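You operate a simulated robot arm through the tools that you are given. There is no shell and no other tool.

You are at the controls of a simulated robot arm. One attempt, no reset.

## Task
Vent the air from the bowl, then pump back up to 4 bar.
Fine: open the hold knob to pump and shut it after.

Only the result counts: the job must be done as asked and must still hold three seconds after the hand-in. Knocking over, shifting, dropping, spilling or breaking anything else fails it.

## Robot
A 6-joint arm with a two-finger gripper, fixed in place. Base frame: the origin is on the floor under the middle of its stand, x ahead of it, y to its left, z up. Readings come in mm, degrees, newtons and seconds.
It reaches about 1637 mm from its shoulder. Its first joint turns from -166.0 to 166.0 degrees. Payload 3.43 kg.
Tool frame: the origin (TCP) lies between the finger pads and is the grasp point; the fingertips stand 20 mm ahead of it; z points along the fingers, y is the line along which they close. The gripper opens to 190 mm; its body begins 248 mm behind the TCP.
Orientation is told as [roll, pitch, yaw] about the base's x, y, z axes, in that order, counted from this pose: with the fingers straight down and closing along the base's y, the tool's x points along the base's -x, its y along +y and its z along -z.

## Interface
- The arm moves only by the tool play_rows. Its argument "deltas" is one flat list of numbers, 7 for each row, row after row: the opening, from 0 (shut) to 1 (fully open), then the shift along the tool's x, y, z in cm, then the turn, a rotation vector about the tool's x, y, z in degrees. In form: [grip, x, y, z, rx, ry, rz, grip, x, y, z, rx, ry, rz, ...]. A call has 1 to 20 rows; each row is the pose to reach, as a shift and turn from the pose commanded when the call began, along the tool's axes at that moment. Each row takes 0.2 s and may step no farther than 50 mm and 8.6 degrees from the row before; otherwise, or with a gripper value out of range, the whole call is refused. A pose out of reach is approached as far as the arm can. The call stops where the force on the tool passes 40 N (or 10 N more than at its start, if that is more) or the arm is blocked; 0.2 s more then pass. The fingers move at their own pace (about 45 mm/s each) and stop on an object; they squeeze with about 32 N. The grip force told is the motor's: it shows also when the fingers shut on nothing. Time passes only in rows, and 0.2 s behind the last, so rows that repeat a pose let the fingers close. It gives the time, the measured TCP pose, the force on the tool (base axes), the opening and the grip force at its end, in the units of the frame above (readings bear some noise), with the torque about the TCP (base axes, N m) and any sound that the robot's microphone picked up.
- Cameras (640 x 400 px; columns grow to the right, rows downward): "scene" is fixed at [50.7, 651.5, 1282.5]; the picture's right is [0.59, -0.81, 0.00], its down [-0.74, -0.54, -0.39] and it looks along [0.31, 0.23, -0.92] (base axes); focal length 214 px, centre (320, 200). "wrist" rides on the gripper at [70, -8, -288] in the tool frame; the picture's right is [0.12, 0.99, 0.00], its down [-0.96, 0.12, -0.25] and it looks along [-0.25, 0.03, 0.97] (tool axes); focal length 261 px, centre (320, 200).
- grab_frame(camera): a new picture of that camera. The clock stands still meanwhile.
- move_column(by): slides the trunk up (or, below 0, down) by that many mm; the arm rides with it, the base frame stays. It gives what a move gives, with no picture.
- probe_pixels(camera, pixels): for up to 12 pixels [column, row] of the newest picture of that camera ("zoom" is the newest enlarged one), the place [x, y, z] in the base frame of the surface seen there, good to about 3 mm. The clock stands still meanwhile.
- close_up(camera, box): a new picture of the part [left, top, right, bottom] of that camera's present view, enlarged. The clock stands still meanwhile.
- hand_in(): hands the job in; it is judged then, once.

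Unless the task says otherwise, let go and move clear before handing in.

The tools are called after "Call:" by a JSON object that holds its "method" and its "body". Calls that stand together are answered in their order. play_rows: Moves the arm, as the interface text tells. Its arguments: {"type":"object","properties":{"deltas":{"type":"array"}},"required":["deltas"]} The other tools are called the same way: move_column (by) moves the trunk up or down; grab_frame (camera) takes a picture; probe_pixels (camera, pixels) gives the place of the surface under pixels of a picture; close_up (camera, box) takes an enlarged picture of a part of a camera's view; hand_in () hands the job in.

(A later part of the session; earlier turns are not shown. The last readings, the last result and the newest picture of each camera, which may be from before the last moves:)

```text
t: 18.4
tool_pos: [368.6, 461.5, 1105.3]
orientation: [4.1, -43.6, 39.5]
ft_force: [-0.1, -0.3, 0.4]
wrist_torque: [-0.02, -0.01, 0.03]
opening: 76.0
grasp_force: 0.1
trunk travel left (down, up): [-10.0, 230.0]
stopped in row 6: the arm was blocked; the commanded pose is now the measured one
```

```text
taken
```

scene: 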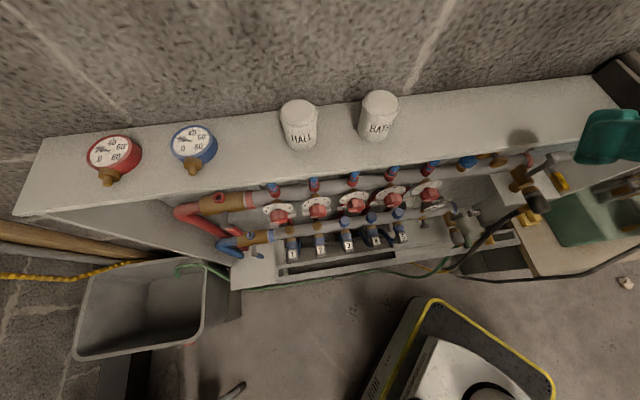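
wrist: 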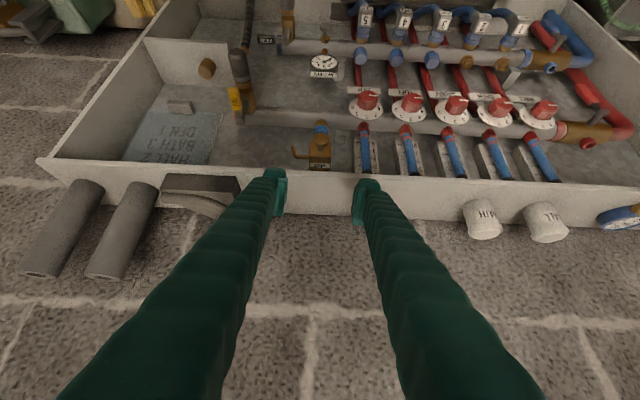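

The hand is free now (force near zero), but it rode up to z 1105 instead of straight back, and again reports "blocked". Something is stopping the arm's links, so I'll probe the robot's own body in the scene view to understand how the arm is folded.

Call:
{"method": "probe_pixels", "body": {"camera": "scene", "pixels": [[430, 370], [470, 360], [510, 385], [490, 395], [440, 320], [540, 380], [400, 350], [380, 390], [600, 140], [636, 120]]}}

Call:
{"method": "close_up", "body": {"camera": "scene", "box": [340, 280, 580, 400]}}

```text
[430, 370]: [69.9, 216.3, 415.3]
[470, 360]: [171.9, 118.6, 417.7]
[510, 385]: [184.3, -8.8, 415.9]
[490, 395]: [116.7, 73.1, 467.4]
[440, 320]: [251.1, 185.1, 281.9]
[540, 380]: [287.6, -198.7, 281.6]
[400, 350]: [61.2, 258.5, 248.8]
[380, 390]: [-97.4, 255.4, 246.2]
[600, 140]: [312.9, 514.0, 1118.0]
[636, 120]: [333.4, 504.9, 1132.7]
```

```text
2.67 times, centred on (460, 340) of scene
```

zoom: 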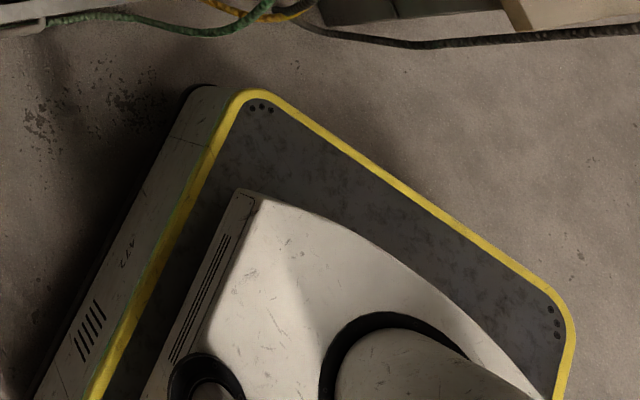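

The body is a low platform (top z 282, housing top z 416) and the elbow must be folding back behind the robot where I can't see; twice the arm was stopped when the wrist came too close to the column. I'll withdraw to open space at lower y and then turn the camera back to see what is behind the robot.

Call:
{"method": "play_rows", "body": {"deltas": [0.4, -0.21, -2.68, -0.49, 1.3, 0.8, 1.36, 0.4, -0.42, -5.36, -0.98, 2.6, 1.6, 2.7, 0.4, -0.63, -8.04, -1.47, 3.9, 2.4, 4.1, 0.4, -0.84, -10.7, -1.97, 5.2, 3.2, 5.4, 0.4, -1.05, -13.4, -2.46, 6.5, 4, 6.8, 0.4, -1.26, -16.1, -2.95, 7.8, 4.9, 8.1, 0.4, -1.47, -18.8, -3.44, 9.1, 5.7, 9.5, 0.4, -1.68, -21.5, -3.93, 10.4, 6.5, 10.9, 0.4, -1.89, -24.1, -4.42, 11.6, 7.3, 12.2, 0.4, -2.1, -26.8, -4.91, 12.9, 8.1, 13.6, 0.4, -2.31, -29.5, -5.4, 14.2, 8.9, 14.9, 0.4, -2.52, -32.2, -5.9, 15.5, 9.8, 16.3, 0.4, -2.73, -34.9, -6.39, 16.8, 10.6, 17.6, 0.4, -2.94, -37.5, -6.88, 18.1, 11.4, 19, 0.4, -3.15, -40.2, -7.37, 19.4, 12.2, 20.3, 0.4, -3.36, -42.9, -7.86, 20.7, 13, 21.7]}}

Call:
{"method": "grab_frame", "body": {"camera": "wrist"}}

```text
t: 21.8
tool_pos: [636.3, 120.6, 1159.3]
orientation: [-1.2, -29.5, 13.5]
ft_force: [-0.6, 0.9, -0.1]
wrist_torque: [0.0, -0.07, -0.02]
opening: 75.9
grasp_force: 0.1
trunk travel left (down, up): [-10.0, 230.0]
```

```text
taken
```

wrist: 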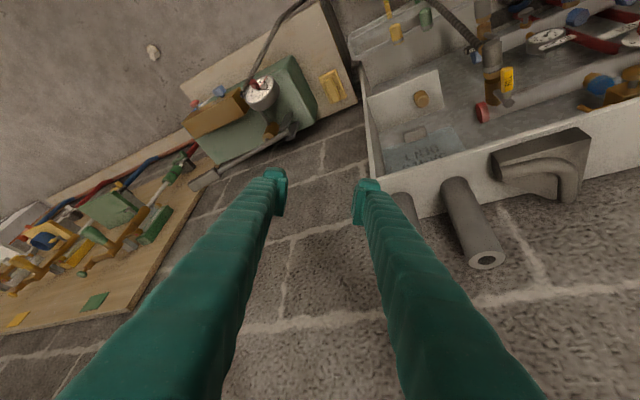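

The pose recovered cleanly and this view shows the pump, board and cabinet undisturbed. I'll shift to lower y, square the yaw, and then tilt the camera back toward the robot to see behind it.

Call:
{"method": "play_rows", "body": {"deltas": [0.4, 1.33, -3.66, -0.75, 0.55, 0, 0.98, 0.4, 2.66, -7.3, -1.5, 1.1, 0, 1.95, 0.4, 4, -11, -2.26, 1.65, 0, 2.9, 0.4, 5.3, -14.6, -3, 2.2, 0, 3.9, 0.4, 6.65, -18.3, -3.77, 2.75, 0, 4.9, 0.4, 8, -22, -4.5, 3.3, 0, 5.85, 0.4, 9.3, -25.6, -5.27, 3.85, 0, 6.8, 0.4, 10.6, -29.3, -6, 4.4, 0, 7.8, 0.4, 12, -32.9, -6.8, 4.95, 0, 8.8, 0.4, 13.3, -36.6, -7.5, 5.5, 0, 9.75, 0.4, 14.6, -40.2, -8.3, 6.05, 0, 10.7, 0.4, 16, -43.9, -9, 6.6, 0, 11.7]}}

Call:
{"method": "play_rows", "body": {"deltas": [0.4, 0, 0, 0, 0, 6, 0, 0.4, 0, 0, 0, 0, 12, 0, 0.4, 0, 0, 0, 0, 18, 0, 0.4, 0, 0, 0, 0, 24, 0, 0.4, 0, 0, 0, 0, 30, 0, 0.4, 0, 0, 0, 0, 36, 0, 0.4, 0, 0, 0, 0, 42, 0, 0.4, 0, 0, 0, 0, 48, 0, 0.4, 0, 0, 0, 0, 54, 0, 0.4, 0, 0, 0, 0, 60, 0, 0.4, 0, 0, 0, 0, 66, 0, 0.4, 0, 0, 0, 0, 72, 0, 0.4, 0, 0, 0, 0, 78, 0]}}

Call:
{"method": "grab_frame", "body": {"camera": "wrist"}}

```text
t: 24.4
tool_pos: [554.3, -347.2, 1165.4]
orientation: [-1.2, -29.8, 0.1]
ft_force: [-0.8, 0.4, 0.2]
wrist_torque: [-0.13, -0.01, -0.12]
opening: 75.9
grasp_force: 0.1
trunk travel left (down, up): [-10.0, 230.0]
```

```text
t: 27.2
tool_pos: [458.3, -389.0, 938.2]
orientation: [-4.9, 43.9, -1.3]
ft_force: [-0.2, -0.4, 0.4]
wrist_torque: [-0.06, -0.22, 0.07]
opening: 76.0
grasp_force: 0.1
out of reach, approached as far as the arm can: row 6, 7, 8, 9, 10, 11, 12, 13
trunk travel left (down, up): [-10.0, 230.0]
```

```text
taken
```

wrist: 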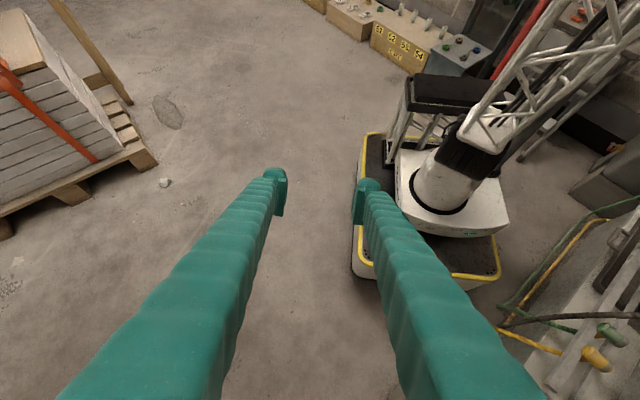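

Now I can see the robot itself: a white column with a lattice upper arm, and a black box on struts right behind the column at (440,95). I'll zoom in to see what the upper arm could hit.

Call:
{"method": "close_up", "body": {"camera": "wrist", "box": [340, 0, 640, 290]}}

Call:
{"method": "probe_pixels", "body": {"camera": "wrist", "pixels": [[440, 95], [405, 100], [480, 90], [440, 185], [480, 135], [450, 165], [520, 75], [600, 60], [395, 155], [500, 215], [550, 30], [610, 90]]}}

```text
1.38 times, centred on (490, 145) of wrist
```

zoom: 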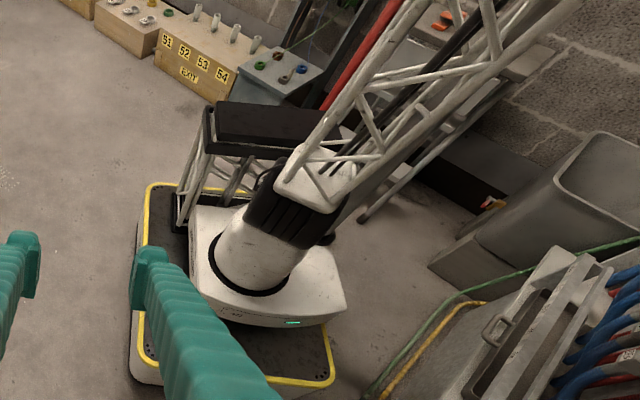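

```text
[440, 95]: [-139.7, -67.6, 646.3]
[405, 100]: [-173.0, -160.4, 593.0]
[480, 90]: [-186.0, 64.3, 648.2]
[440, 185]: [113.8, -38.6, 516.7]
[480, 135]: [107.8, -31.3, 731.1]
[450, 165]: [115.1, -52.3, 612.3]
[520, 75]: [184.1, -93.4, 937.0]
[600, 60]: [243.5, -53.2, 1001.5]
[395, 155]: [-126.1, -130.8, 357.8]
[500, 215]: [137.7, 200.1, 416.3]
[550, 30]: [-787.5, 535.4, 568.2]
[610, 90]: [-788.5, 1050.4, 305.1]
```

Now it's clear: the upper arm is a lattice that leans back when the wrist comes close to the column, and all three stops happened at about the same backward lean. I'll instead come at the vent knob from the pump side (tool pointing along +y, level), which keeps the wrist farther out; first I return to open space with the tool forward and raise the trunk back.

Call:
{"method": "play_rows", "body": {"deltas": [0.4, 0.03, 1.16, -1.26, 0, -6.2, 0, 0.4, 0.07, 2.3, -2.5, 0, -12.4, 0, 0.4, 0.1, 3.5, -3.8, 0, -18.6, 0, 0.4, 0.13, 4.6, -5, 0, -24.8, 0, 0.4, 0.17, 5.8, -6.3, 0, -31, 0, 0.4, 0.2, 7, -7.6, 0, -37, 0, 0.4, 0.23, 8.1, -8.8, 0, -43, 0, 0.4, 0.27, 9.3, -10, 0, -49, 0, 0.4, 0.3, 10.4, -11.3, 0, -55, 0, 0.4, 0.33, 11.6, -12.6, 0, -61, 0, 0.4, 0.37, 12.8, -13.9, 0, -67, 0, 0.4, 0.4, 13.9, -15.1, 0, -74, 0]}}

Call:
{"method": "move_column", "body": {"by": 140}}

```text
t: 29.8
tool_pos: [555.5, -239.6, 1044.8]
orientation: [-3.9, -30.0, 4.1]
ft_force: [0.4, -1.2, -1.3]
wrist_torque: [0.11, 0.09, 0.05]
opening: 76.1
grasp_force: 0.2
trunk travel left (down, up): [-10.0, 230.0]
```

```text
t: 31.5
tool_pos: [555.4, -240.9, 1184.9]
orientation: [-4.1, -29.8, 4.0]
ft_force: [0.3, -0.7, 0.5]
wrist_torque: [-0.01, 0.0, 0.01]
opening: 76.1
grasp_force: 0.0
trunk travel left (down, up): [-150.0, 90.0]
```

The tool is back in a forward pose at (555,-241,1185) with the trunk up again. I'll turn the tool to yaw 85° over open floor while moving toward (520,20,1050).

Call:
{"method": "play_rows", "body": {"deltas": [0.4, 0.75, 2.18, 0.77, -3.36, -0.42, -5.84, 0.4, 1.5, 4.36, 1.54, -6.7, -0.83, -11.7, 0.4, 2.26, 6.54, 2.3, -10.1, -1.25, -17.5, 0.4, 3, 8.7, 3.1, -13.4, -1.7, -23.4, 0.4, 3.76, 10.9, 3.85, -16.8, -2.1, -29.2, 0.4, 4.5, 13.1, 4.6, -20.2, -2.5, -35, 0.4, 5.27, 15.3, 5.4, -23.5, -2.9, -40.9, 0.4, 6, 17.4, 6.2, -26.9, -3.3, -46.7, 0.4, 6.8, 19.6, 6.9, -30.2, -3.75, -52.6, 0.4, 7.5, 21.8, 7.7, -33.6, -4.2, -58.4, 0.4, 8.3, 24, 8.5, -37, -4.6, -64.3, 0.4, 9, 26.2, 9.2, -40.3, -5, -70.1, 0.4, 9, 26.2, 9.2, -40.3, -5, -70.1]}}

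```text
t: 34.3
tool_pos: [512.3, 12.7, 1044.3]
orientation: [-4.1, -29.9, 85.1]
ft_force: [0.4, -0.5, 0.0]
wrist_torque: [0.01, 0.0, 0.02]
opening: 76.1
grasp_force: 0.1
trunk travel left (down, up): [-150.0, 90.0]
```

Yaw 85° reached at (512,13,1044). Next I'll level the tool and roll it -90° so the fingers close vertically and the camera sits on the right-hand side, moving toward (430,100,970).

Call:
{"method": "play_rows", "body": {"deltas": [0.4, -0.23, 0.69, 0.7, 3.12, -3.52, -5.62, 0.4, -0.46, 1.38, 1.4, 6.24, -7.04, -11.24, 0.4, -0.69, 2.06, 2.1, 9.36, -10.56, -16.86, 0.4, -0.92, 2.75, 2.8, 12.5, -14.1, -22.5, 0.4, -1.15, 3.44, 3.5, 15.6, -17.6, -28.1, 0.4, -1.38, 4.13, 4.2, 18.7, -21.1, -33.7, 0.4, -1.61, 4.82, 4.9, 21.9, -24.7, -39.4, 0.4, -1.84, 5.5, 5.6, 25, -28.2, -45, 0.4, -2.07, 6.2, 6.3, 28.1, -31.7, -50.6, 0.4, -2.3, 6.9, 7, 31.2, -35.2, -56.2, 0.4, -2.53, 7.6, 7.6, 34.3, -38.7, -61.8, 0.4, -2.76, 8.3, 8.3, 37.5, -42.3, -67.5, 0.4, -3, 8.9, 9, 40.6, -45.8, -73.1, 0.4, -3.22, 9.6, 9.7, 43.7, -49.3, -78.7, 0.4, -3.22, 9.6, 9.7, 43.7, -49.3, -78.7]}}

Call:
{"method": "grab_frame", "body": {"camera": "wrist"}}

```text
t: 37.5
tool_pos: [464.0, 195.9, 1058.4]
orientation: [-55.0, -27.5, 138.3]
ft_force: [-0.2, 0.5, -0.6]
wrist_torque: [0.01, -0.01, -0.01]
opening: 76.0
grasp_force: 0.2
out of reach, approached as far as the arm can: row 6, 7, 8, 9, 10, 11, 12, 13, 14, 15
trunk travel left (down, up): [-150.0, 90.0]
```

```text
taken
```

wrist: 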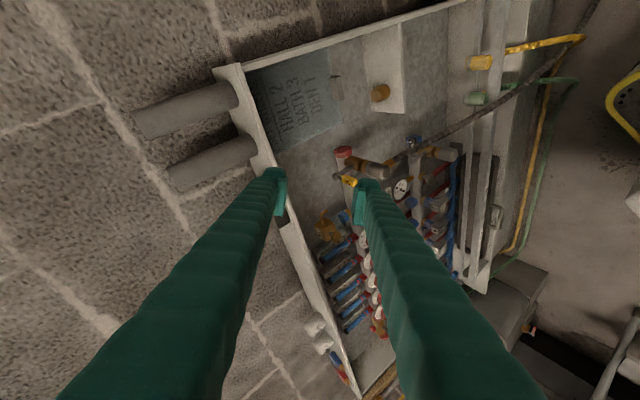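

From row 6 on it was "out of reach": the wrist roll ran to its limit in that direction. I'll roll the other way about the tool axis (+148°), which should unwind the last joint and leave the fingers closing vertically.

Call:
{"method": "play_rows", "body": {"deltas": [0.4, 0, 0, 0, 0, 0, 8.2, 0.4, 0, 0, 0, 0, 0, 16.4, 0.4, 0, 0, 0, 0, 0, 24.6, 0.4, 0, 0, 0, 0, 0, 32.8, 0.4, 0, 0, 0, 0, 0, 41, 0.4, 0, 0, 0, 0, 0, 49.2, 0.4, 0, 0, 0, 0, 0, 57.4, 0.4, 0, 0, 0, 0, 0, 65.6, 0.4, 0, 0, 0, 0, 0, 73.8, 0.4, 0, 0, 0, 0, 0, 82, 0.4, 0, 0, 0, 0, 0, 90.2, 0.4, 0, 0, 0, 0, 0, 98.4, 0.4, 0, 0, 0, 0, 0, 106.6, 0.4, 0, 0, 0, 0, 0, 114.8, 0.4, 0, 0, 0, 0, 0, 123, 0.4, 0, 0, 0, 0, 0, 131.2, 0.4, 0, 0, 0, 0, 0, 139.4, 0.4, 0, 0, 0, 0, 0, 147.6]}}

Call:
{"method": "grab_frame", "body": {"camera": "wrist"}}

```text
t: 41.3
tool_pos: [464.3, 196.4, 1058.0]
orientation: [59.4, 0.1, -24.0]
ft_force: [0.1, -0.4, 0.6]
wrist_torque: [0.01, -0.03, -0.02]
opening: 75.8
grasp_force: 0.0
trunk travel left (down, up): [-150.0, 90.0]
```

```text
taken
```

wrist: 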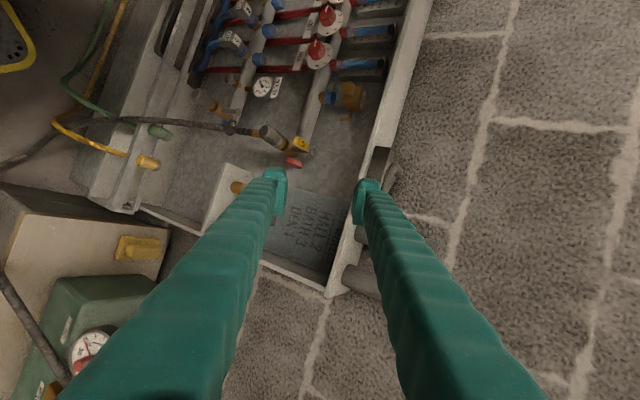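

The roll worked: orientation [59,0,-24], fingers now close near-vertically. I'll level the tool and bring it onto the approach line in front of the knob, at about (387,200,960), and check the reach.

Call:
{"method": "play_rows", "body": {"deltas": [0.4, 0.72, -0.98, 0.26, -3.06, 1.64, -0.97, 0.4, 1.44, -1.97, 0.52, -6.1, 3.3, -1.9, 0.4, 2.16, -2.95, 0.78, -9.2, 4.9, -2.9, 0.4, 2.88, -3.94, 1.04, -12.2, 6.6, -3.9, 0.4, 3.6, -4.92, 1.3, -15.3, 8.2, -4.85, 0.4, 4.32, -5.9, 1.56, -18.4, 9.8, -5.8, 0.4, 5.04, -6.9, 1.82, -21.4, 11.5, -6.8, 0.4, 5.76, -7.9, 2.08, -24.5, 13.1, -7.8, 0.4, 6.48, -8.9, 2.34, -27.5, 14.8, -8.7, 0.4, 7.2, -9.84, 2.6, -30.6, 16.4, -9.7, 0.4, 7.2, -9.84, 2.6, -30.6, 16.4, -9.7]}}

Call:
{"method": "grab_frame", "body": {"camera": "wrist"}}

Call:
{"method": "grab_frame", "body": {"camera": "scene"}}

```text
t: 43.7
tool_pos: [441.1, 164.1, 996.4]
orientation: [89.5, -5.0, -5.4]
ft_force: [0.1, 0.2, 0.7]
wrist_torque: [0.0, 0.03, -0.01]
opening: 75.9
grasp_force: 0.0
out of reach, approached as far as the arm can: row 5, 6, 7, 8, 9, 10, 11
trunk travel left (down, up): [-150.0, 90.0]
```

```text
taken
```

wrist: 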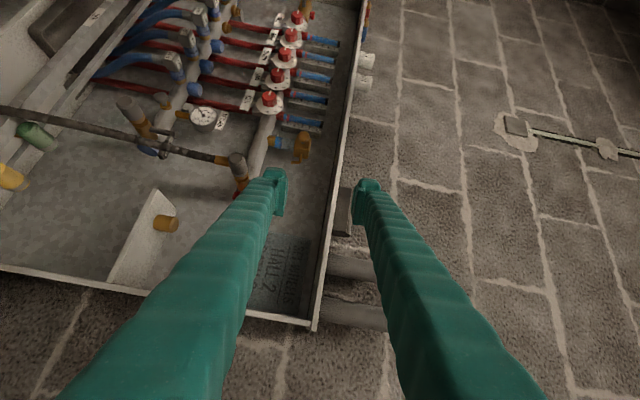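

```text
taken
```

scene: 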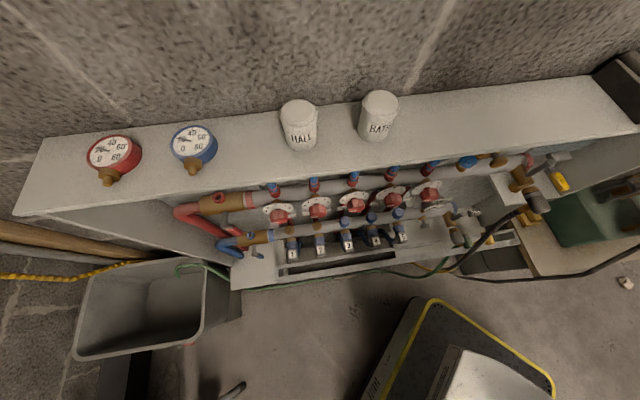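

The orientation is right ([89.5,-5,-5.4]) but the position was out of reach: the elbow can't fold that tightly at this trunk height. I'll rise with the arm and lower the trunk so the arm opens up, then come in again.

Call:
{"method": "play_rows", "body": {"deltas": [0.4, 0, 3, 0, 0, 0, 0, 0.4, 0, 6, 0, 0, 0, 0, 0.4, 0, 9, 0, 0, 0, 0, 0.4, 0, 12, 0, 0, 0, 0, 0.4, 0, 14.5, 0, 0, 0, 0]}}

Call:
{"method": "move_column", "body": {"by": -145}}

```text
t: 44.9
tool_pos: [429.5, 165.4, 1140.1]
orientation: [89.6, -5.0, -5.7]
ft_force: [0.0, 0.2, 0.1]
wrist_torque: [0.05, -0.01, 0.09]
opening: 75.8
grasp_force: 0.1
trunk travel left (down, up): [-150.0, 90.0]
```

```text
t: 46.6
tool_pos: [427.8, 167.0, 995.5]
orientation: [89.5, -5.0, -5.8]
ft_force: [0.5, -0.6, 0.1]
wrist_torque: [0.0, -0.01, 0.01]
opening: 76.0
grasp_force: 0.0
trunk travel left (down, up): [-5.0, 235.0]
```

Trunk is down and the tool is at (428,167,996). I'll now turn to the grasp orientation (tool about 42° off the knob axis, closing square to it) and advance to a point about 200 mm short of the knob.

Call:
{"method": "play_rows", "body": {"deltas": [0.32, 0.45, 0.08, 1.49, 1.41, 0.36, -1.22, 0.32, 0.9, 0.15, 2.97, 2.82, 0.73, -2.44, 0.32, 1.35, 0.23, 4.46, 4.23, 1.09, -3.66, 0.32, 1.8, 0.3, 5.95, 5.64, 1.45, -4.88, 0.32, 2.26, 0.38, 7.44, 7.05, 1.8, -6.1, 0.32, 2.7, 0.46, 8.9, 8.46, 2.18, -7.3, 0.32, 3.16, 0.53, 10.4, 9.87, 2.54, -8.5, 0.32, 3.6, 0.6, 11.9, 11.3, 2.9, -9.8, 0.32, 4.06, 0.68, 13.4, 12.7, 3.27, -11, 0.32, 4.51, 0.76, 14.87, 14.1, 3.63, -12.2, 0.32, 4.51, 0.76, 14.87, 14.1, 3.63, -12.2]}}

Call:
{"method": "grab_frame", "body": {"camera": "wrist"}}

Call:
{"method": "grab_frame", "body": {"camera": "scene"}}

```text
t: 49.0
tool_pos: [397.7, 318.4, 997.7]
orientation: [74.5, -16.6, -0.3]
ft_force: [-0.9, 0.6, 0.1]
wrist_torque: [0.01, -0.02, 0.0]
opening: 61.1
grasp_force: 0.0
trunk travel left (down, up): [-5.0, 235.0]
```

```text
taken
```

wrist: 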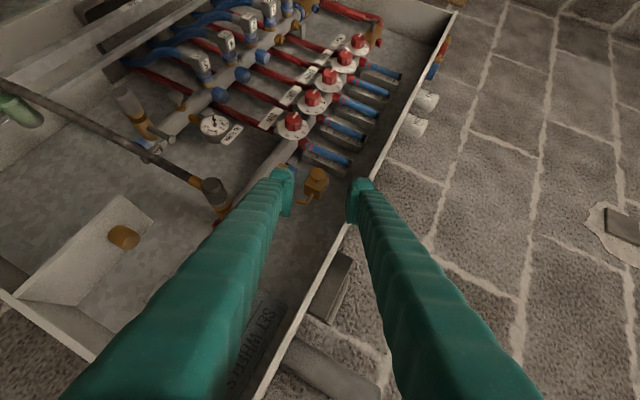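

```text
taken
```

scene: 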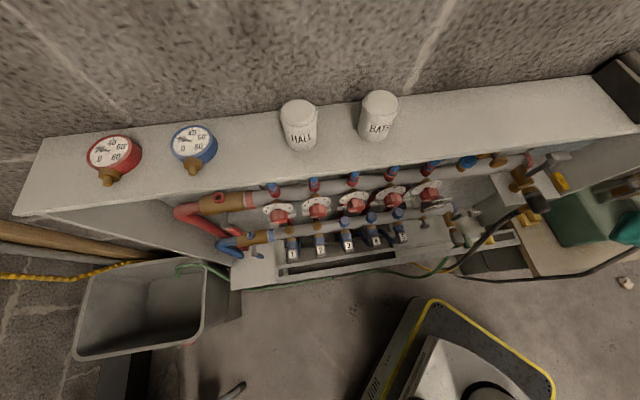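

The pose was reached exactly, and the VENT block and knob appear between the fingertips at (316,182). I'll zoom in and re-probe the knob from here.

Call:
{"method": "close_up", "body": {"camera": "wrist", "box": [280, 145, 350, 215]}}

Call:
{"method": "probe_pixels", "body": {"camera": "zoom", "pixels": [[340, 170], [320, 170], [360, 170], [340, 150], [340, 190], [300, 200], [380, 160], [380, 220], [330, 230], [260, 260], [250, 180], [420, 180]]}}

```text
5.71 times, centred on (315, 180) of wrist
```

zoom: 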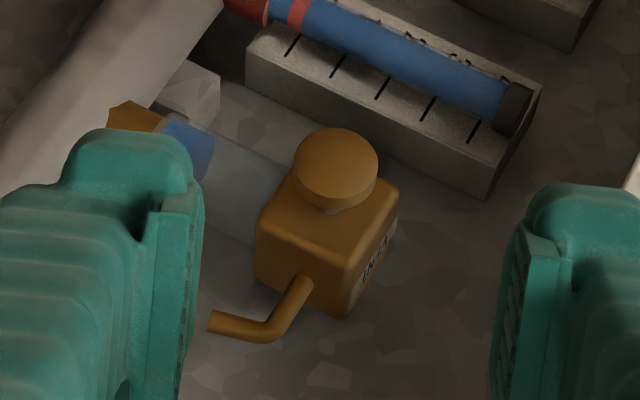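

```text
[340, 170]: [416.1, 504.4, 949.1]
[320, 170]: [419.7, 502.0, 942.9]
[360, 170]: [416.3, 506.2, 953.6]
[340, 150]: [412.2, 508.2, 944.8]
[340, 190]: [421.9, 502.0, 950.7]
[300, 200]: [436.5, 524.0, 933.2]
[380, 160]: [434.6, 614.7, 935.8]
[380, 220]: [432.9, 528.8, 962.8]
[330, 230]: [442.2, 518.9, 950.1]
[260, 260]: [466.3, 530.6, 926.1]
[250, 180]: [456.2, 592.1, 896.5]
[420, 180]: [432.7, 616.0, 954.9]
```

From here the knob's face centre is at (317.6,174) against an expected (319.7,171.4), so my estimate needs about 5 mm of correction. I'll check the underside of the cabinet top's edge, then advance to 80 mm short with that correction.

Call:
{"method": "probe_pixels", "body": {"camera": "wrist", "pixels": [[345, 232], [340, 240], [336, 250], [330, 262], [352, 222], [400, 125], [410, 105], [420, 85], [395, 130], [300, 310]]}}

Call:
{"method": "close_up", "body": {"camera": "wrist", "box": [290, 60, 470, 260]}}

```text
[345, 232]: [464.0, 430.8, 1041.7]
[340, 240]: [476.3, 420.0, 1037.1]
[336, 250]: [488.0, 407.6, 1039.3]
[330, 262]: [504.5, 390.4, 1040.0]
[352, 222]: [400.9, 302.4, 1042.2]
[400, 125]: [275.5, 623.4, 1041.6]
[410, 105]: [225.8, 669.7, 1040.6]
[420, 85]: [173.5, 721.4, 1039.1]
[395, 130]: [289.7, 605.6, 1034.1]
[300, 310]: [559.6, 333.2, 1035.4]
```

```text
2.00 times, centred on (380, 160) of wrist
```

zoom: 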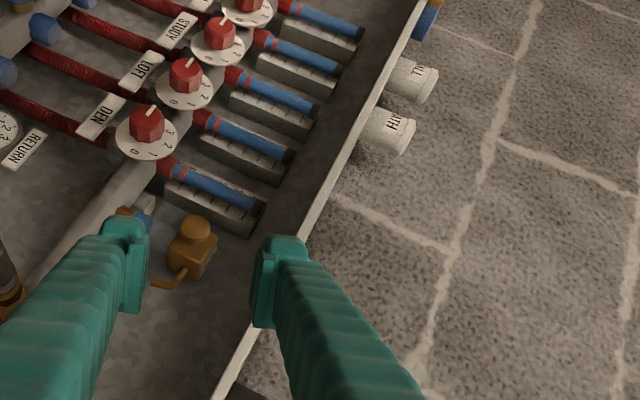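

The cabinet top is a thin plate with its underside near z 1030, which leaves room over the upper finger. Advancing 120 mm along the tool with the small correction.

Call:
{"method": "play_rows", "body": {"deltas": [0.32, -0.06, -0.05, 1.5, 0, 0, 0, 0.32, -0.12, -0.1, 3, 0, 0, 0, 0.32, -0.19, -0.15, 4.5, 0, 0, 0, 0.32, -0.25, -0.2, 6, 0, 0, 0, 0.32, -0.31, -0.25, 7.5, 0, 0, 0, 0.32, -0.37, -0.3, 9, 0, 0, 0, 0.32, -0.44, -0.35, 10.5, 0, 0, 0, 0.32, -0.5, -0.4, 12, 0, 0, 0, 0.32, -0.5, -0.4, 12, 0, 0, 0]}}

Call:
{"method": "grab_frame", "body": {"camera": "wrist"}}

Call:
{"method": "close_up", "body": {"camera": "wrist", "box": [260, 125, 380, 245]}}

```text
t: 51.0
tool_pos: [413.2, 431.9, 963.7]
orientation: [74.4, -16.5, -0.4]
ft_force: [0.8, 0.0, 0.0]
wrist_torque: [0.02, -0.03, -0.02]
opening: 60.8
grasp_force: 0.1
trunk travel left (down, up): [-5.0, 235.0]
```

```text
taken
```

wrist: 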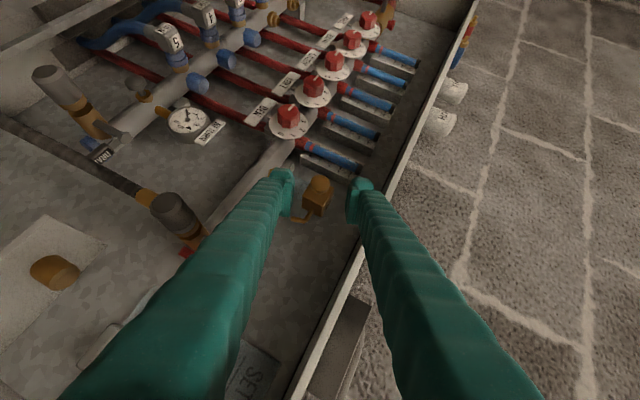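

```text
3.33 times, centred on (320, 185) of wrist
```

zoom: 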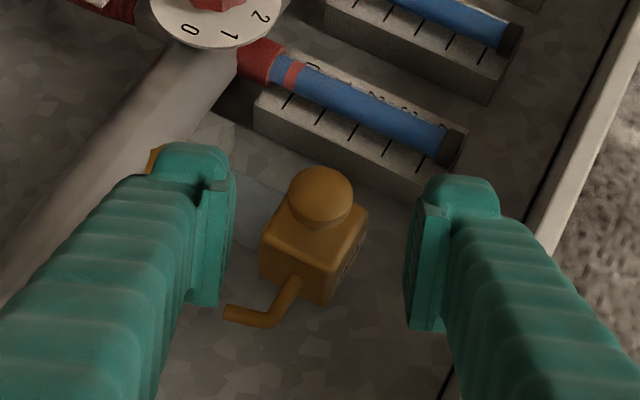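

The knob's face centre is now at (320.3,183.5), right where the tool axis passes (row 183.4) – aligned. I'll advance 71 mm so the pads straddle the disc, staying short of the block.

Call:
{"method": "play_rows", "body": {"deltas": [0.32, 0, 0, 1.2, 0, 0, 0, 0.32, 0, 0, 2.4, 0, 0, 0, 0.32, 0, 0, 3.6, 0, 0, 0, 0.32, 0, 0, 4.8, 0, 0, 0, 0.32, 0, 0, 6, 0, 0, 0, 0.32, 0, 0, 7.1, 0, 0, 0, 0.32, 0, 0, 7.1, 0, 0, 0]}}

Call:
{"method": "grab_frame", "body": {"camera": "wrist"}}

Call:
{"method": "close_up", "body": {"camera": "wrist", "box": [270, 140, 370, 240]}}

Call:
{"method": "close_up", "body": {"camera": "scene", "box": [430, 120, 550, 220]}}

```text
t: 52.6
tool_pos: [418.9, 500.0, 945.2]
orientation: [74.3, -16.5, -0.3]
ft_force: [-0.5, -0.8, 0.6]
wrist_torque: [-0.01, 0.02, -0.03]
opening: 60.9
grasp_force: 0.0
trunk travel left (down, up): [-5.0, 235.0]
```

```text
taken
```

wrist: 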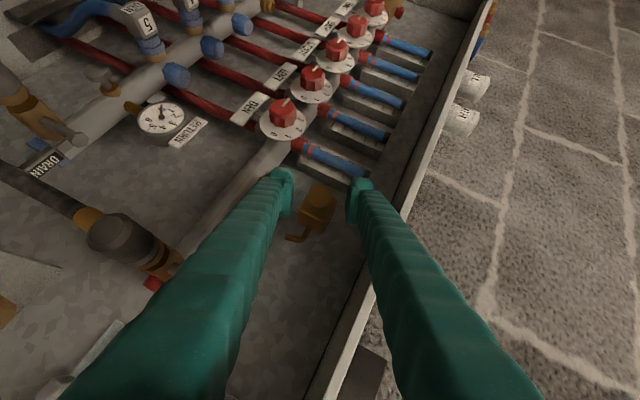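

```text
4.00 times, centred on (320, 190) of wrist
```

zoom: 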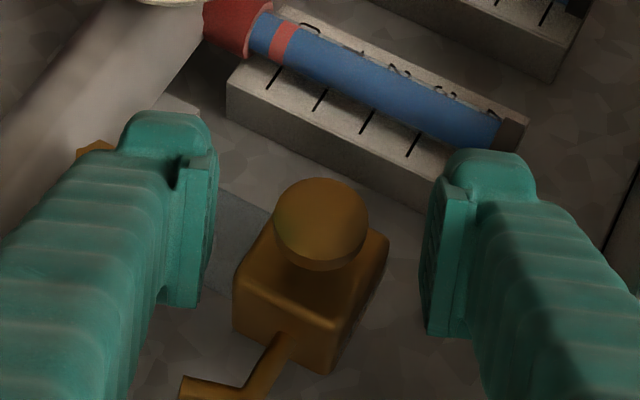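

```text
4.00 times, centred on (490, 170) of scene
```

zoom: 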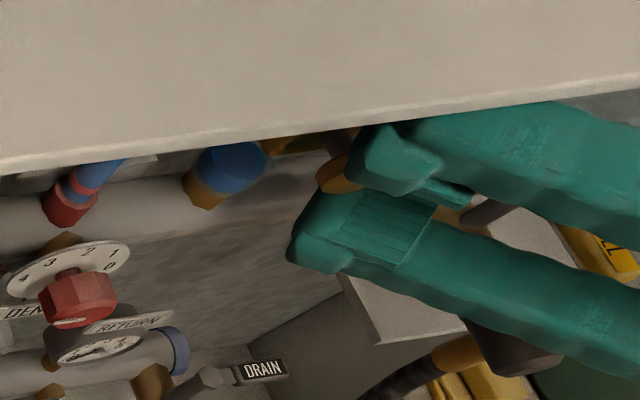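

The disc sits between the pads at zoom (321,222) right at the TCP, and the forces are near zero. I'll close on it now.

Call:
{"method": "play_rows", "body": {"deltas": [0.1, 0, 0, 0, 0, 0, 0, 0.1, 0, 0, 0, 0, 0, 0, 0.1, 0, 0, 0, 0, 0, 0, 0.1, 0, 0, 0, 0, 0, 0]}}

Call:
{"method": "close_up", "body": {"camera": "wrist", "box": [270, 140, 370, 240]}}

Call:
{"method": "close_up", "body": {"camera": "scene", "box": [430, 120, 550, 220]}}

```text
t: 53.6
tool_pos: [419.3, 500.3, 945.7]
orientation: [74.4, -16.6, -0.3]
ft_force: [-0.6, 1.1, 1.7]
wrist_torque: [0.08, 0.2, -0.09]
opening: 25.5
grasp_force: 45.5
trunk travel left (down, up): [-5.0, 235.0]
```

```text
4.00 times, centred on (320, 190) of wrist
```

zoom: 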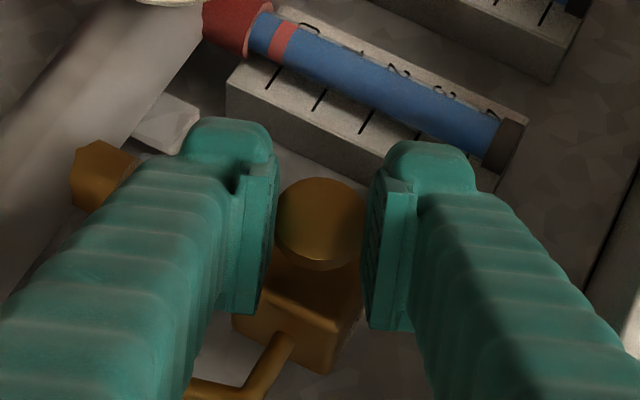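

```text
4.00 times, centred on (490, 170) of scene
```

zoom: 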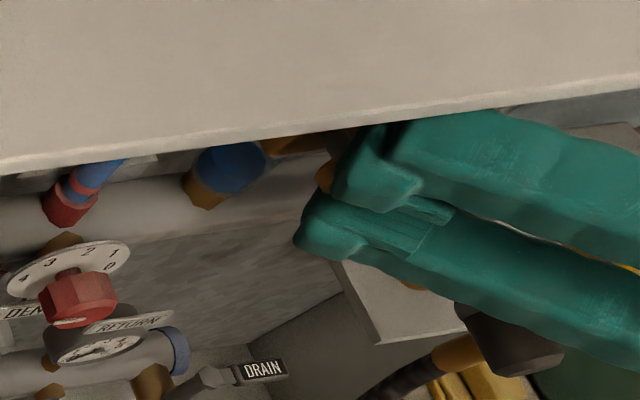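

The pads hold the disc at 25.5 mm opening with 45 N, and the tool feels almost no side load. I'll turn it counter-clockwise (as seen from the front) by 15° about the knob's own axis and watch torque and sound.

Call:
{"method": "play_rows", "body": {"deltas": [0.1, 0, 0.027, 0, 2.02, 0, -2.22, 0.1, 0, 0.054, 0, 4.04, 0, -4.43, 0.1, 0.005, 0.08, 0.004, 6.07, 0, -6.65, 0.1, 0.008, 0.106, 0.008, 8.09, 0, -8.86, 0.1, 0.013, 0.133, 0.012, 10.1, 0, -11.1]}}

Call:
{"method": "close_up", "body": {"camera": "wrist", "box": [270, 140, 370, 240]}}

Call:
{"method": "close_up", "body": {"camera": "scene", "box": [430, 120, 550, 220]}}

```text
t: 54.8
tool_pos: [419.0, 501.8, 947.1]
orientation: [62.7, -26.9, 4.2]
ft_force: [-2.6, 1.4, 8.9]
wrist_torque: [0.05, -0.13, -0.01]
opening: 25.6
grasp_force: 44.8
trunk travel left (down, up): [-5.0, 235.0]
```

```text
4.00 times, centred on (320, 190) of wrist
```

zoom: 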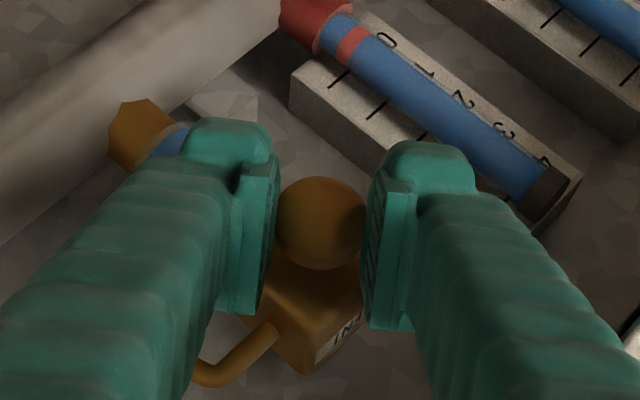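

```text
4.00 times, centred on (490, 170) of scene
```

zoom: 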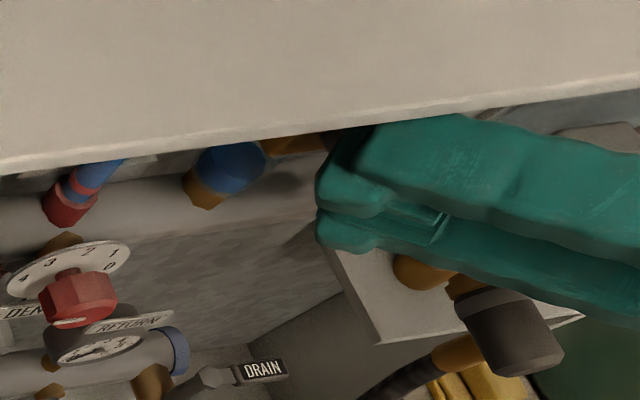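

The turn met almost no torque (0.1 N m) and no sound yet. I'll keep turning counter-clockwise, another 24°.

Call:
{"method": "play_rows", "body": {"deltas": [0.1, 0, 0.036, 0, 2.7, 0, -2.95, 0.1, 0.004, 0.071, 0.003, 5.39, 0, -5.91, 0.1, 0.008, 0.106, 0.008, 8.09, 0, -8.86, 0.1, 0.015, 0.141, 0.013, 10.8, 0, -11.8, 0.1, 0.023, 0.175, 0.021, 13.5, 0, -14.8, 0.1, 0.033, 0.208, 0.03, 16.2, 0, -17.7]}}

Call:
{"method": "close_up", "body": {"camera": "wrist", "box": [250, 120, 390, 240]}}

Call:
{"method": "close_up", "body": {"camera": "scene", "box": [430, 120, 550, 220]}}

```text
t: 56.2
tool_pos: [415.9, 502.0, 949.2]
orientation: [38.8, -40.8, 17.7]
ft_force: [-12.5, 13.0, 18.4]
wrist_torque: [0.2, 0.06, 0.07]
opening: 25.7
grasp_force: 45.5
trunk travel left (down, up): [-5.0, 235.0]
```

```text
3.33 times, centred on (320, 180) of wrist
```

zoom: 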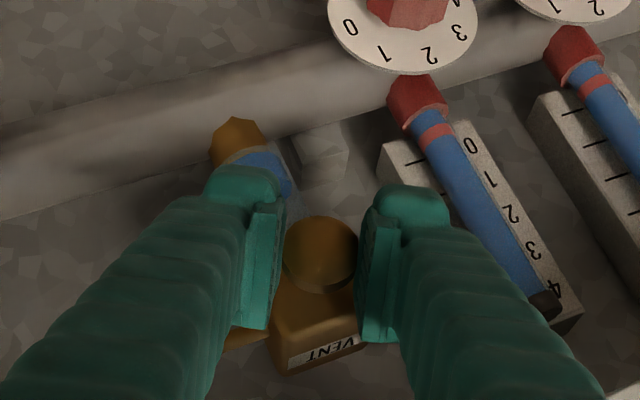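

```text
4.00 times, centred on (490, 170) of scene
```

zoom: 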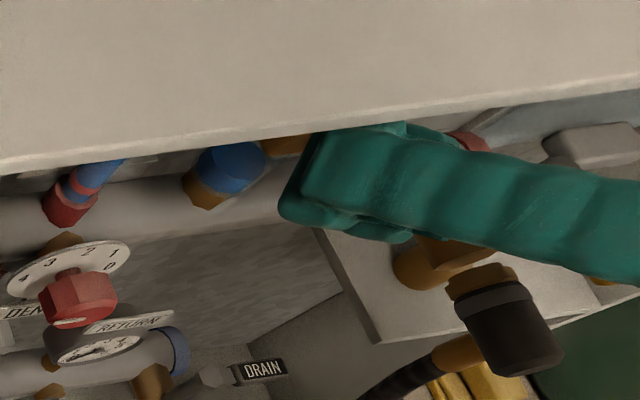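

The force grew to about 25 N along the tool's y, so my turning centre is slightly off; torque stays low and the blue level in the scene zoom (230,150) hasn't changed. I'll ease the tool 1.5 mm along +y to relieve it and check the response.

Call:
{"method": "play_rows", "body": {"deltas": [0.1, 0, 0.08, 0, 0, 0, 0, 0.1, 0, 0.15, 0, 0, 0, 0, 0.1, 0, 0.15, 0, 0, 0, 0]}}

```text
t: 57.0
tool_pos: [417.1, 502.7, 948.8]
orientation: [38.8, -40.6, 17.6]
ft_force: [-7.9, 6.3, 8.4]
wrist_torque: [0.07, 0.01, 0.04]
opening: 25.4
grasp_force: 45.2
trunk travel left (down, up): [-5.0, 235.0]
```

That halved the force, so about 10 mm lateral offset is the right turning radius. I'll take up the remaining offset and turn a further 16° counter-clockwise.

Call:
{"method": "play_rows", "body": {"deltas": [0.1, 0.002, 0.219, 0.002, 2.7, 0, -2.95, 0.1, 0.007, 0.288, 0.006, 5.39, 0, -5.91, 0.1, 0.016, 0.356, 0.015, 8.09, 0, -8.86, 0.1, 0.028, 0.423, 0.026, 10.8, 0, -11.8, 0.1, 0.028, 0.423, 0.026, 10.8, 0, -11.8]}}

Call:
{"method": "close_up", "body": {"camera": "wrist", "box": [250, 120, 390, 240]}}

Call:
{"method": "close_up", "body": {"camera": "scene", "box": [450, 145, 510, 185]}}

```text
t: 58.4
tool_pos: [414.7, 505.5, 948.9]
orientation: [17.6, -46.0, 32.0]
ft_force: [35.1, -27.6, -5.8]
wrist_torque: [0.02, -0.32, -0.41]
opening: 25.1
grasp_force: 44.7
trunk travel left (down, up): [-5.0, 235.0]
stopped in row 5: the force on the tool passed its limit at 41 N (the readings are from after the stop); the commanded pose is now the measured one
```

```text
3.33 times, centred on (320, 180) of wrist
```

zoom: 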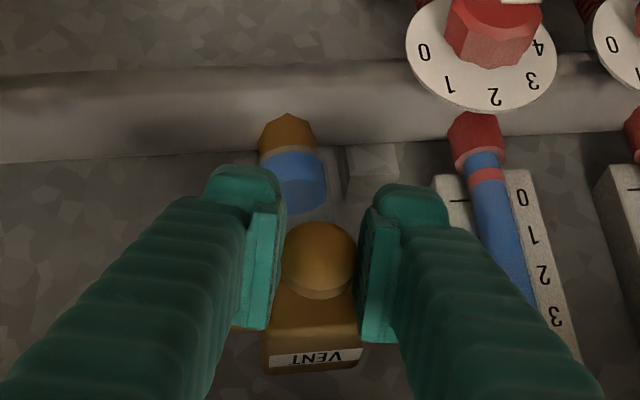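

```text
10.00 times, centred on (480, 165) of scene
```

zoom: 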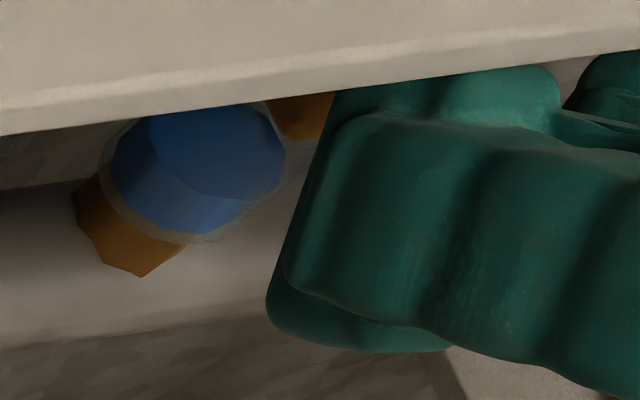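

The side force flipped to about 45 N toward +s, so I overshot the centre; the level still looks unchanged and there's no sound. I'll open the fingers to release the load and see where the disc sits between them.

Call:
{"method": "play_rows", "body": {"deltas": [0.25, 0, 0, 0, 0, 0, 0, 0.25, 0, 0, 0, 0, 0, 0, 0.25, 0, 0, 0, 0, 0, 0]}}

Call:
{"method": "close_up", "body": {"camera": "wrist", "box": [250, 120, 390, 240]}}

```text
t: 59.2
tool_pos: [412.6, 506.2, 948.8]
orientation: [17.9, -46.2, 32.1]
ft_force: [-1.0, 0.6, -0.2]
wrist_torque: [-0.05, -0.04, -0.06]
opening: 47.5
grasp_force: 0.0
trunk travel left (down, up): [-5.0, 235.0]
```

```text
3.33 times, centred on (320, 180) of wrist
```

zoom: 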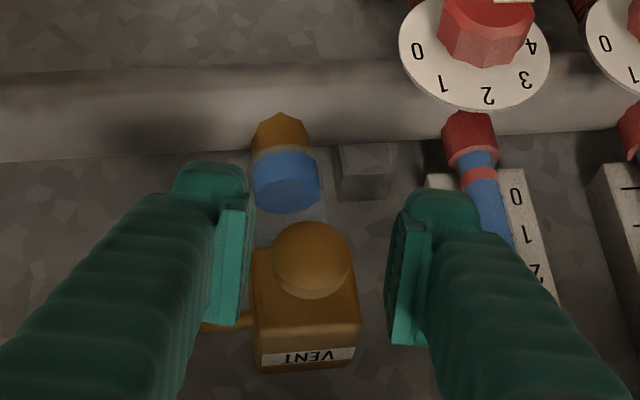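

With the fingers open I can see the disc centred at zoom (312,258), about 3 mm off the finger midline, and the water level at (285,200) is still low. The knob seems to turn freely, so I'll ratchet: swing the open fingers back clockwise about the disc for another stroke.

Call:
{"method": "play_rows", "body": {"deltas": [0.25, 0.003, -0.352, 0.003, -4.11, 0, 4.5, 0.25, 0.011, -0.422, 0.01, -8.22, 0, 9.01, 0.25, 0.025, -0.492, 0.023, -12.3, 0, 13.5, 0.25, 0.044, -0.558, 0.041, -16.4, 0, 18, 0.25, 0.069, -0.622, 0.063, -20.6, 0, 22.5, 0.25, 0.098, -0.682, 0.09, -24.7, 0, 27, 0.25, 0.132, -0.737, 0.121, -28.8, 0, 31.5, 0.25, 0.17, -0.787, 0.155, -32.9, 0, 36, 0.25, 0.212, -0.831, 0.193, -37, 0, 40.5, 0.25, 0.212, -0.831, 0.193, -37, 0, 40.5]}}

Call:
{"method": "close_up", "body": {"camera": "wrist", "box": [250, 120, 390, 240]}}

```text
t: 61.4
tool_pos: [417.1, 501.6, 944.7]
orientation: [74.1, -16.6, -0.2]
ft_force: [-0.1, 0.7, 0.2]
wrist_torque: [0.0, 0.0, 0.02]
opening: 47.5
grasp_force: 0.1
trunk travel left (down, up): [-5.0, 235.0]
```

```text
3.33 times, centred on (320, 180) of wrist
```

zoom: 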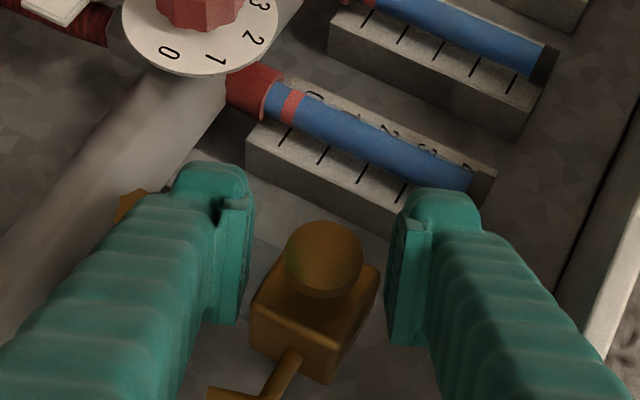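

The disc is centred again at zoom (324,257). I'll grip and turn another 55° counter-clockwise with the corrected radius, listening for air.

Call:
{"method": "play_rows", "body": {"deltas": [0.1, 0, 0, 0, 0, 0, 0, 0.1, 0, 0, 0, 0, 0, 0, 0.1, 0, 0, 0, 0, 0, 0, 0.1, 0.002, 0.054, 0.002, 3.1, 0, -3.4, 0.1, 0.006, 0.108, 0.006, 6.2, 0, -6.79, 0.1, 0.014, 0.161, 0.013, 9.3, 0, -10.19, 0.1, 0.026, 0.213, 0.023, 12.4, 0, -13.59, 0.1, 0.04, 0.263, 0.036, 15.5, 0, -16.99, 0.1, 0.057, 0.312, 0.052, 18.6, 0, -20.38, 0.1, 0.077, 0.359, 0.07, 21.7, 0, -23.78, 0.1, 0.099, 0.404, 0.091, 24.8, 0, -27.18, 0.1, 0.124, 0.446, 0.114, 27.9, 0, -30.57, 0.1, 0.152, 0.485, 0.139, 31, 0, -33.97]}}

Call:
{"method": "close_up", "body": {"camera": "wrist", "box": [250, 120, 390, 240]}}

```text
t: 64.2
tool_pos: [413.9, 504.3, 946.7]
orientation: [29.7, -43.5, 23.7]
ft_force: [-7.7, 7.8, 7.6]
wrist_torque: [0.13, -0.11, 0.04]
opening: 25.6
grasp_force: 44.8
trunk travel left (down, up): [-5.0, 235.0]
```

```text
3.33 times, centred on (320, 180) of wrist
```

zoom: 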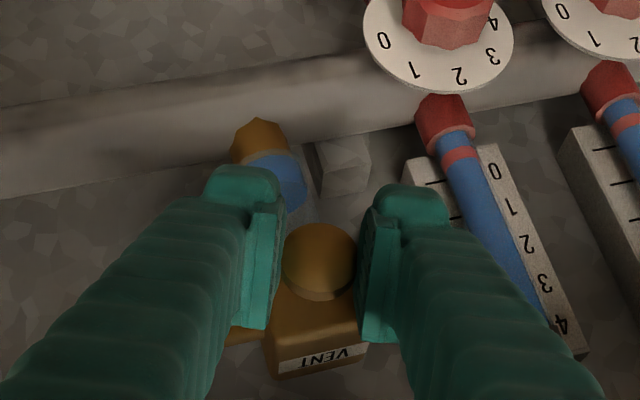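

Forces stay low and there is still no sound or change in the level after about 100° in all. I need to know whether the disc really turns, so I'll zoom right in on its face for any marks.

Call:
{"method": "close_up", "body": {"camera": "wrist", "box": [305, 180, 337, 212]}}

Call:
{"method": "close_up", "body": {"camera": "wrist", "box": [300, 120, 460, 240]}}

```text
12.50 times, centred on (321, 196) of wrist
```

zoom: 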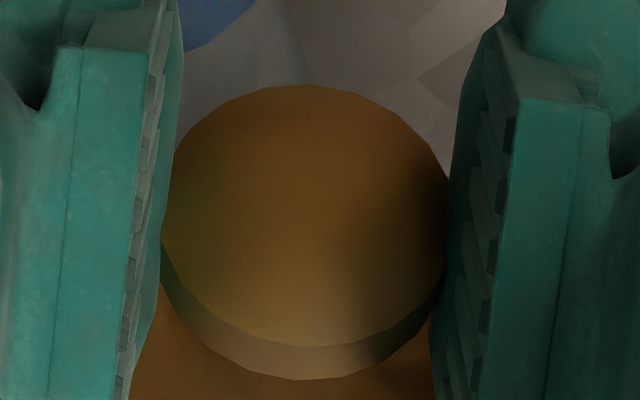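

```text
3.33 times, centred on (380, 180) of wrist
```

zoom: 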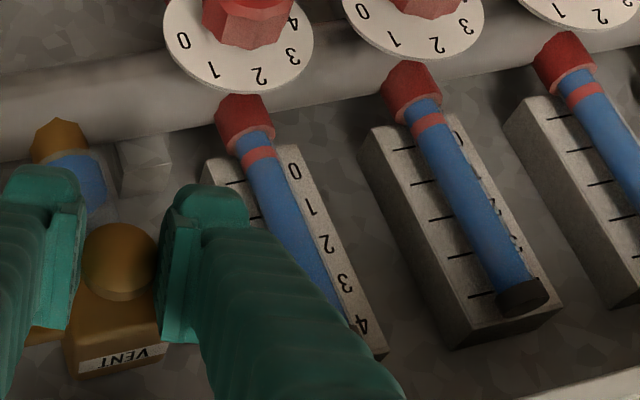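

The disc is a many-sided cylinder, so its corners show its rotation relative to the pads. I'll turn 9° more and compare the corner pattern against the pads in the same zoom.

Call:
{"method": "play_rows", "body": {"deltas": [0.1, 0.002, 0.089, 0.002, 3.1, 0, -3.4, 0.1, 0.006, 0.14, 0.006, 6.2, 0, -6.79, 0.1, 0.006, 0.14, 0.006, 6.2, 0, -6.79]}}

Call:
{"method": "close_up", "body": {"camera": "wrist", "box": [305, 180, 337, 212]}}

```text
t: 65.0
tool_pos: [414.4, 503.9, 947.3]
orientation: [17.3, -46.1, 32.6]
ft_force: [6.8, -4.1, 0.4]
wrist_torque: [0.24, -0.08, -0.27]
opening: 25.4
grasp_force: 44.7
trunk travel left (down, up): [-5.0, 235.0]
```

```text
12.50 times, centred on (321, 196) of wrist
```

zoom: 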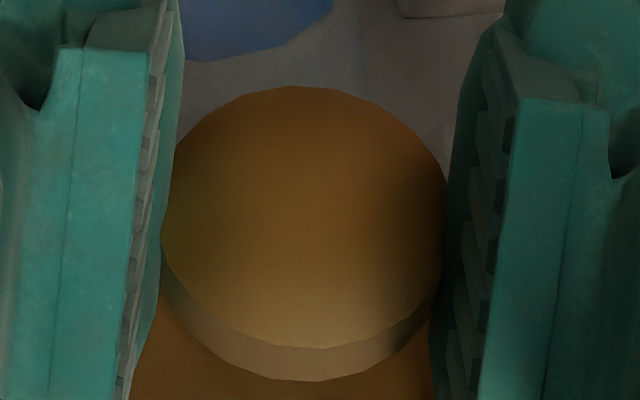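

The corners at the rim appear to have shifted about 20 px relative to the pads, which suggests the fingers slid around a disc that doesn't turn – so VENT may be a push-button. I'll press it inward 3 mm along its axis while holding it, and watch the force and sound.

Call:
{"method": "play_rows", "body": {"deltas": [0.1, -0.067, 0, 0.074, 0, 0, 0, 0.1, -0.135, 0, 0.148, 0, 0, 0, 0.1, -0.202, 0, 0.222, 0, 0, 0]}}

Call:
{"method": "close_up", "body": {"camera": "wrist", "box": [250, 120, 390, 240]}}

```text
t: 65.8
tool_pos: [416.1, 505.8, 947.2]
orientation: [17.4, -46.1, 32.5]
ft_force: [5.7, -7.0, -6.4]
wrist_torque: [0.01, 0.17, -0.22]
opening: 25.4
grasp_force: 45.3
trunk travel left (down, up): [-5.0, 235.0]
```

```text
3.33 times, centred on (320, 180) of wrist
```

zoom: 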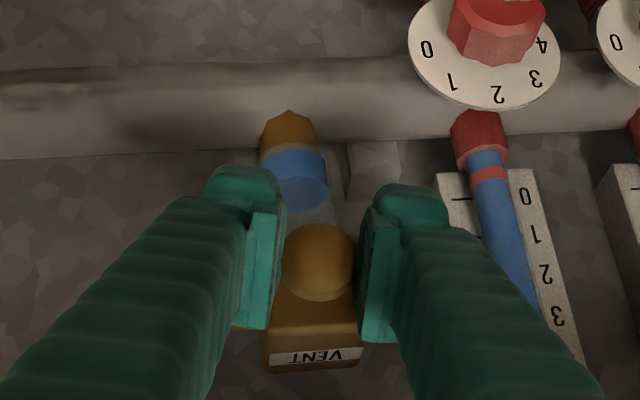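

Pushing met almost no axial force (about 1 N), so either the knob slid in with the tool or the pads slip very easily. I'll probe the disc face depth against the block to see which.

Call:
{"method": "probe_pixels", "body": {"camera": "zoom", "pixels": [[318, 258], [305, 250], [330, 250], [318, 240], [318, 270], [318, 312], [300, 318], [340, 318]]}}

Call:
{"method": "close_up", "body": {"camera": "wrist", "box": [305, 180, 337, 212]}}

```text
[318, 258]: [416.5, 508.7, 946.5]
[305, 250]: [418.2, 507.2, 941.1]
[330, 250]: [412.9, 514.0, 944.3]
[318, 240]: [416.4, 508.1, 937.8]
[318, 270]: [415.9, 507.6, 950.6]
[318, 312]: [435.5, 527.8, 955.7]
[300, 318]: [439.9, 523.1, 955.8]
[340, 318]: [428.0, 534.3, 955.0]
```

```text
12.50 times, centred on (321, 196) of wrist
```

zoom: 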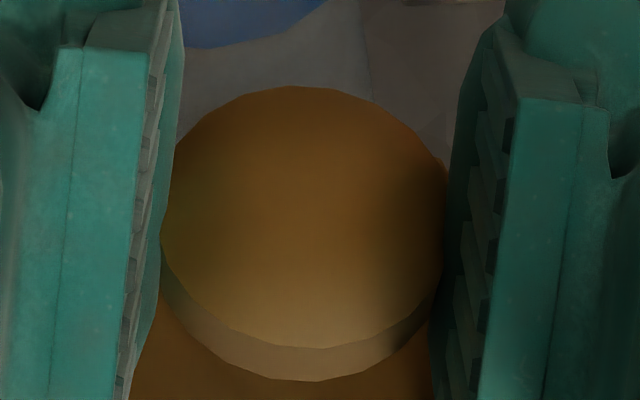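

The face is now at depth about 654 instead of 651 and the picture of disc and pads is identical, so the knob slid in with the tool: it moves along its axis. I'll press a further 3 mm, as far as the fingertips safely allow before the block.

Call:
{"method": "play_rows", "body": {"deltas": [0.1, -0.067, 0, 0.074, 0, 0, 0, 0.1, -0.135, 0, 0.148, 0, 0, 0, 0.1, -0.202, 0, 0.222, 0, 0, 0, 0.1, -0.202, 0, 0.222, 0, 0, 0]}}

Call:
{"method": "close_up", "body": {"camera": "wrist", "box": [250, 120, 390, 240]}}

Call:
{"method": "probe_pixels", "body": {"camera": "zoom", "pixels": [[318, 258], [305, 250], [330, 250], [318, 245], [318, 270], [318, 318], [300, 320], [340, 320]]}}

```text
t: 66.8
tool_pos: [418.4, 509.5, 947.0]
orientation: [17.4, -46.1, 32.4]
ft_force: [3.1, -9.6, -10.1]
wrist_torque: [-0.01, 0.2, -0.16]
opening: 25.4
grasp_force: 44.9
trunk travel left (down, up): [-5.0, 235.0]
```

```text
3.33 times, centred on (320, 180) of wrist
```

zoom: 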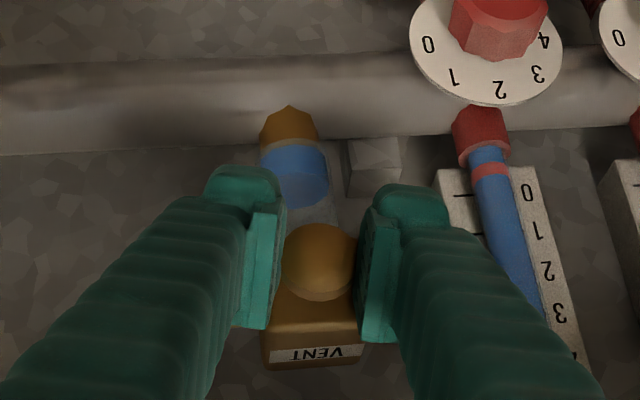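

```text
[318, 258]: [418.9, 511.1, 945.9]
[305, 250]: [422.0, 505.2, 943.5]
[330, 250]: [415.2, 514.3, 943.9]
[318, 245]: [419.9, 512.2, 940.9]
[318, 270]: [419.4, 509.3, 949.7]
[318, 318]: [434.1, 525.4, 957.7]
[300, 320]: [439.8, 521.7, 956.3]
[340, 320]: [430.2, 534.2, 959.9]
```

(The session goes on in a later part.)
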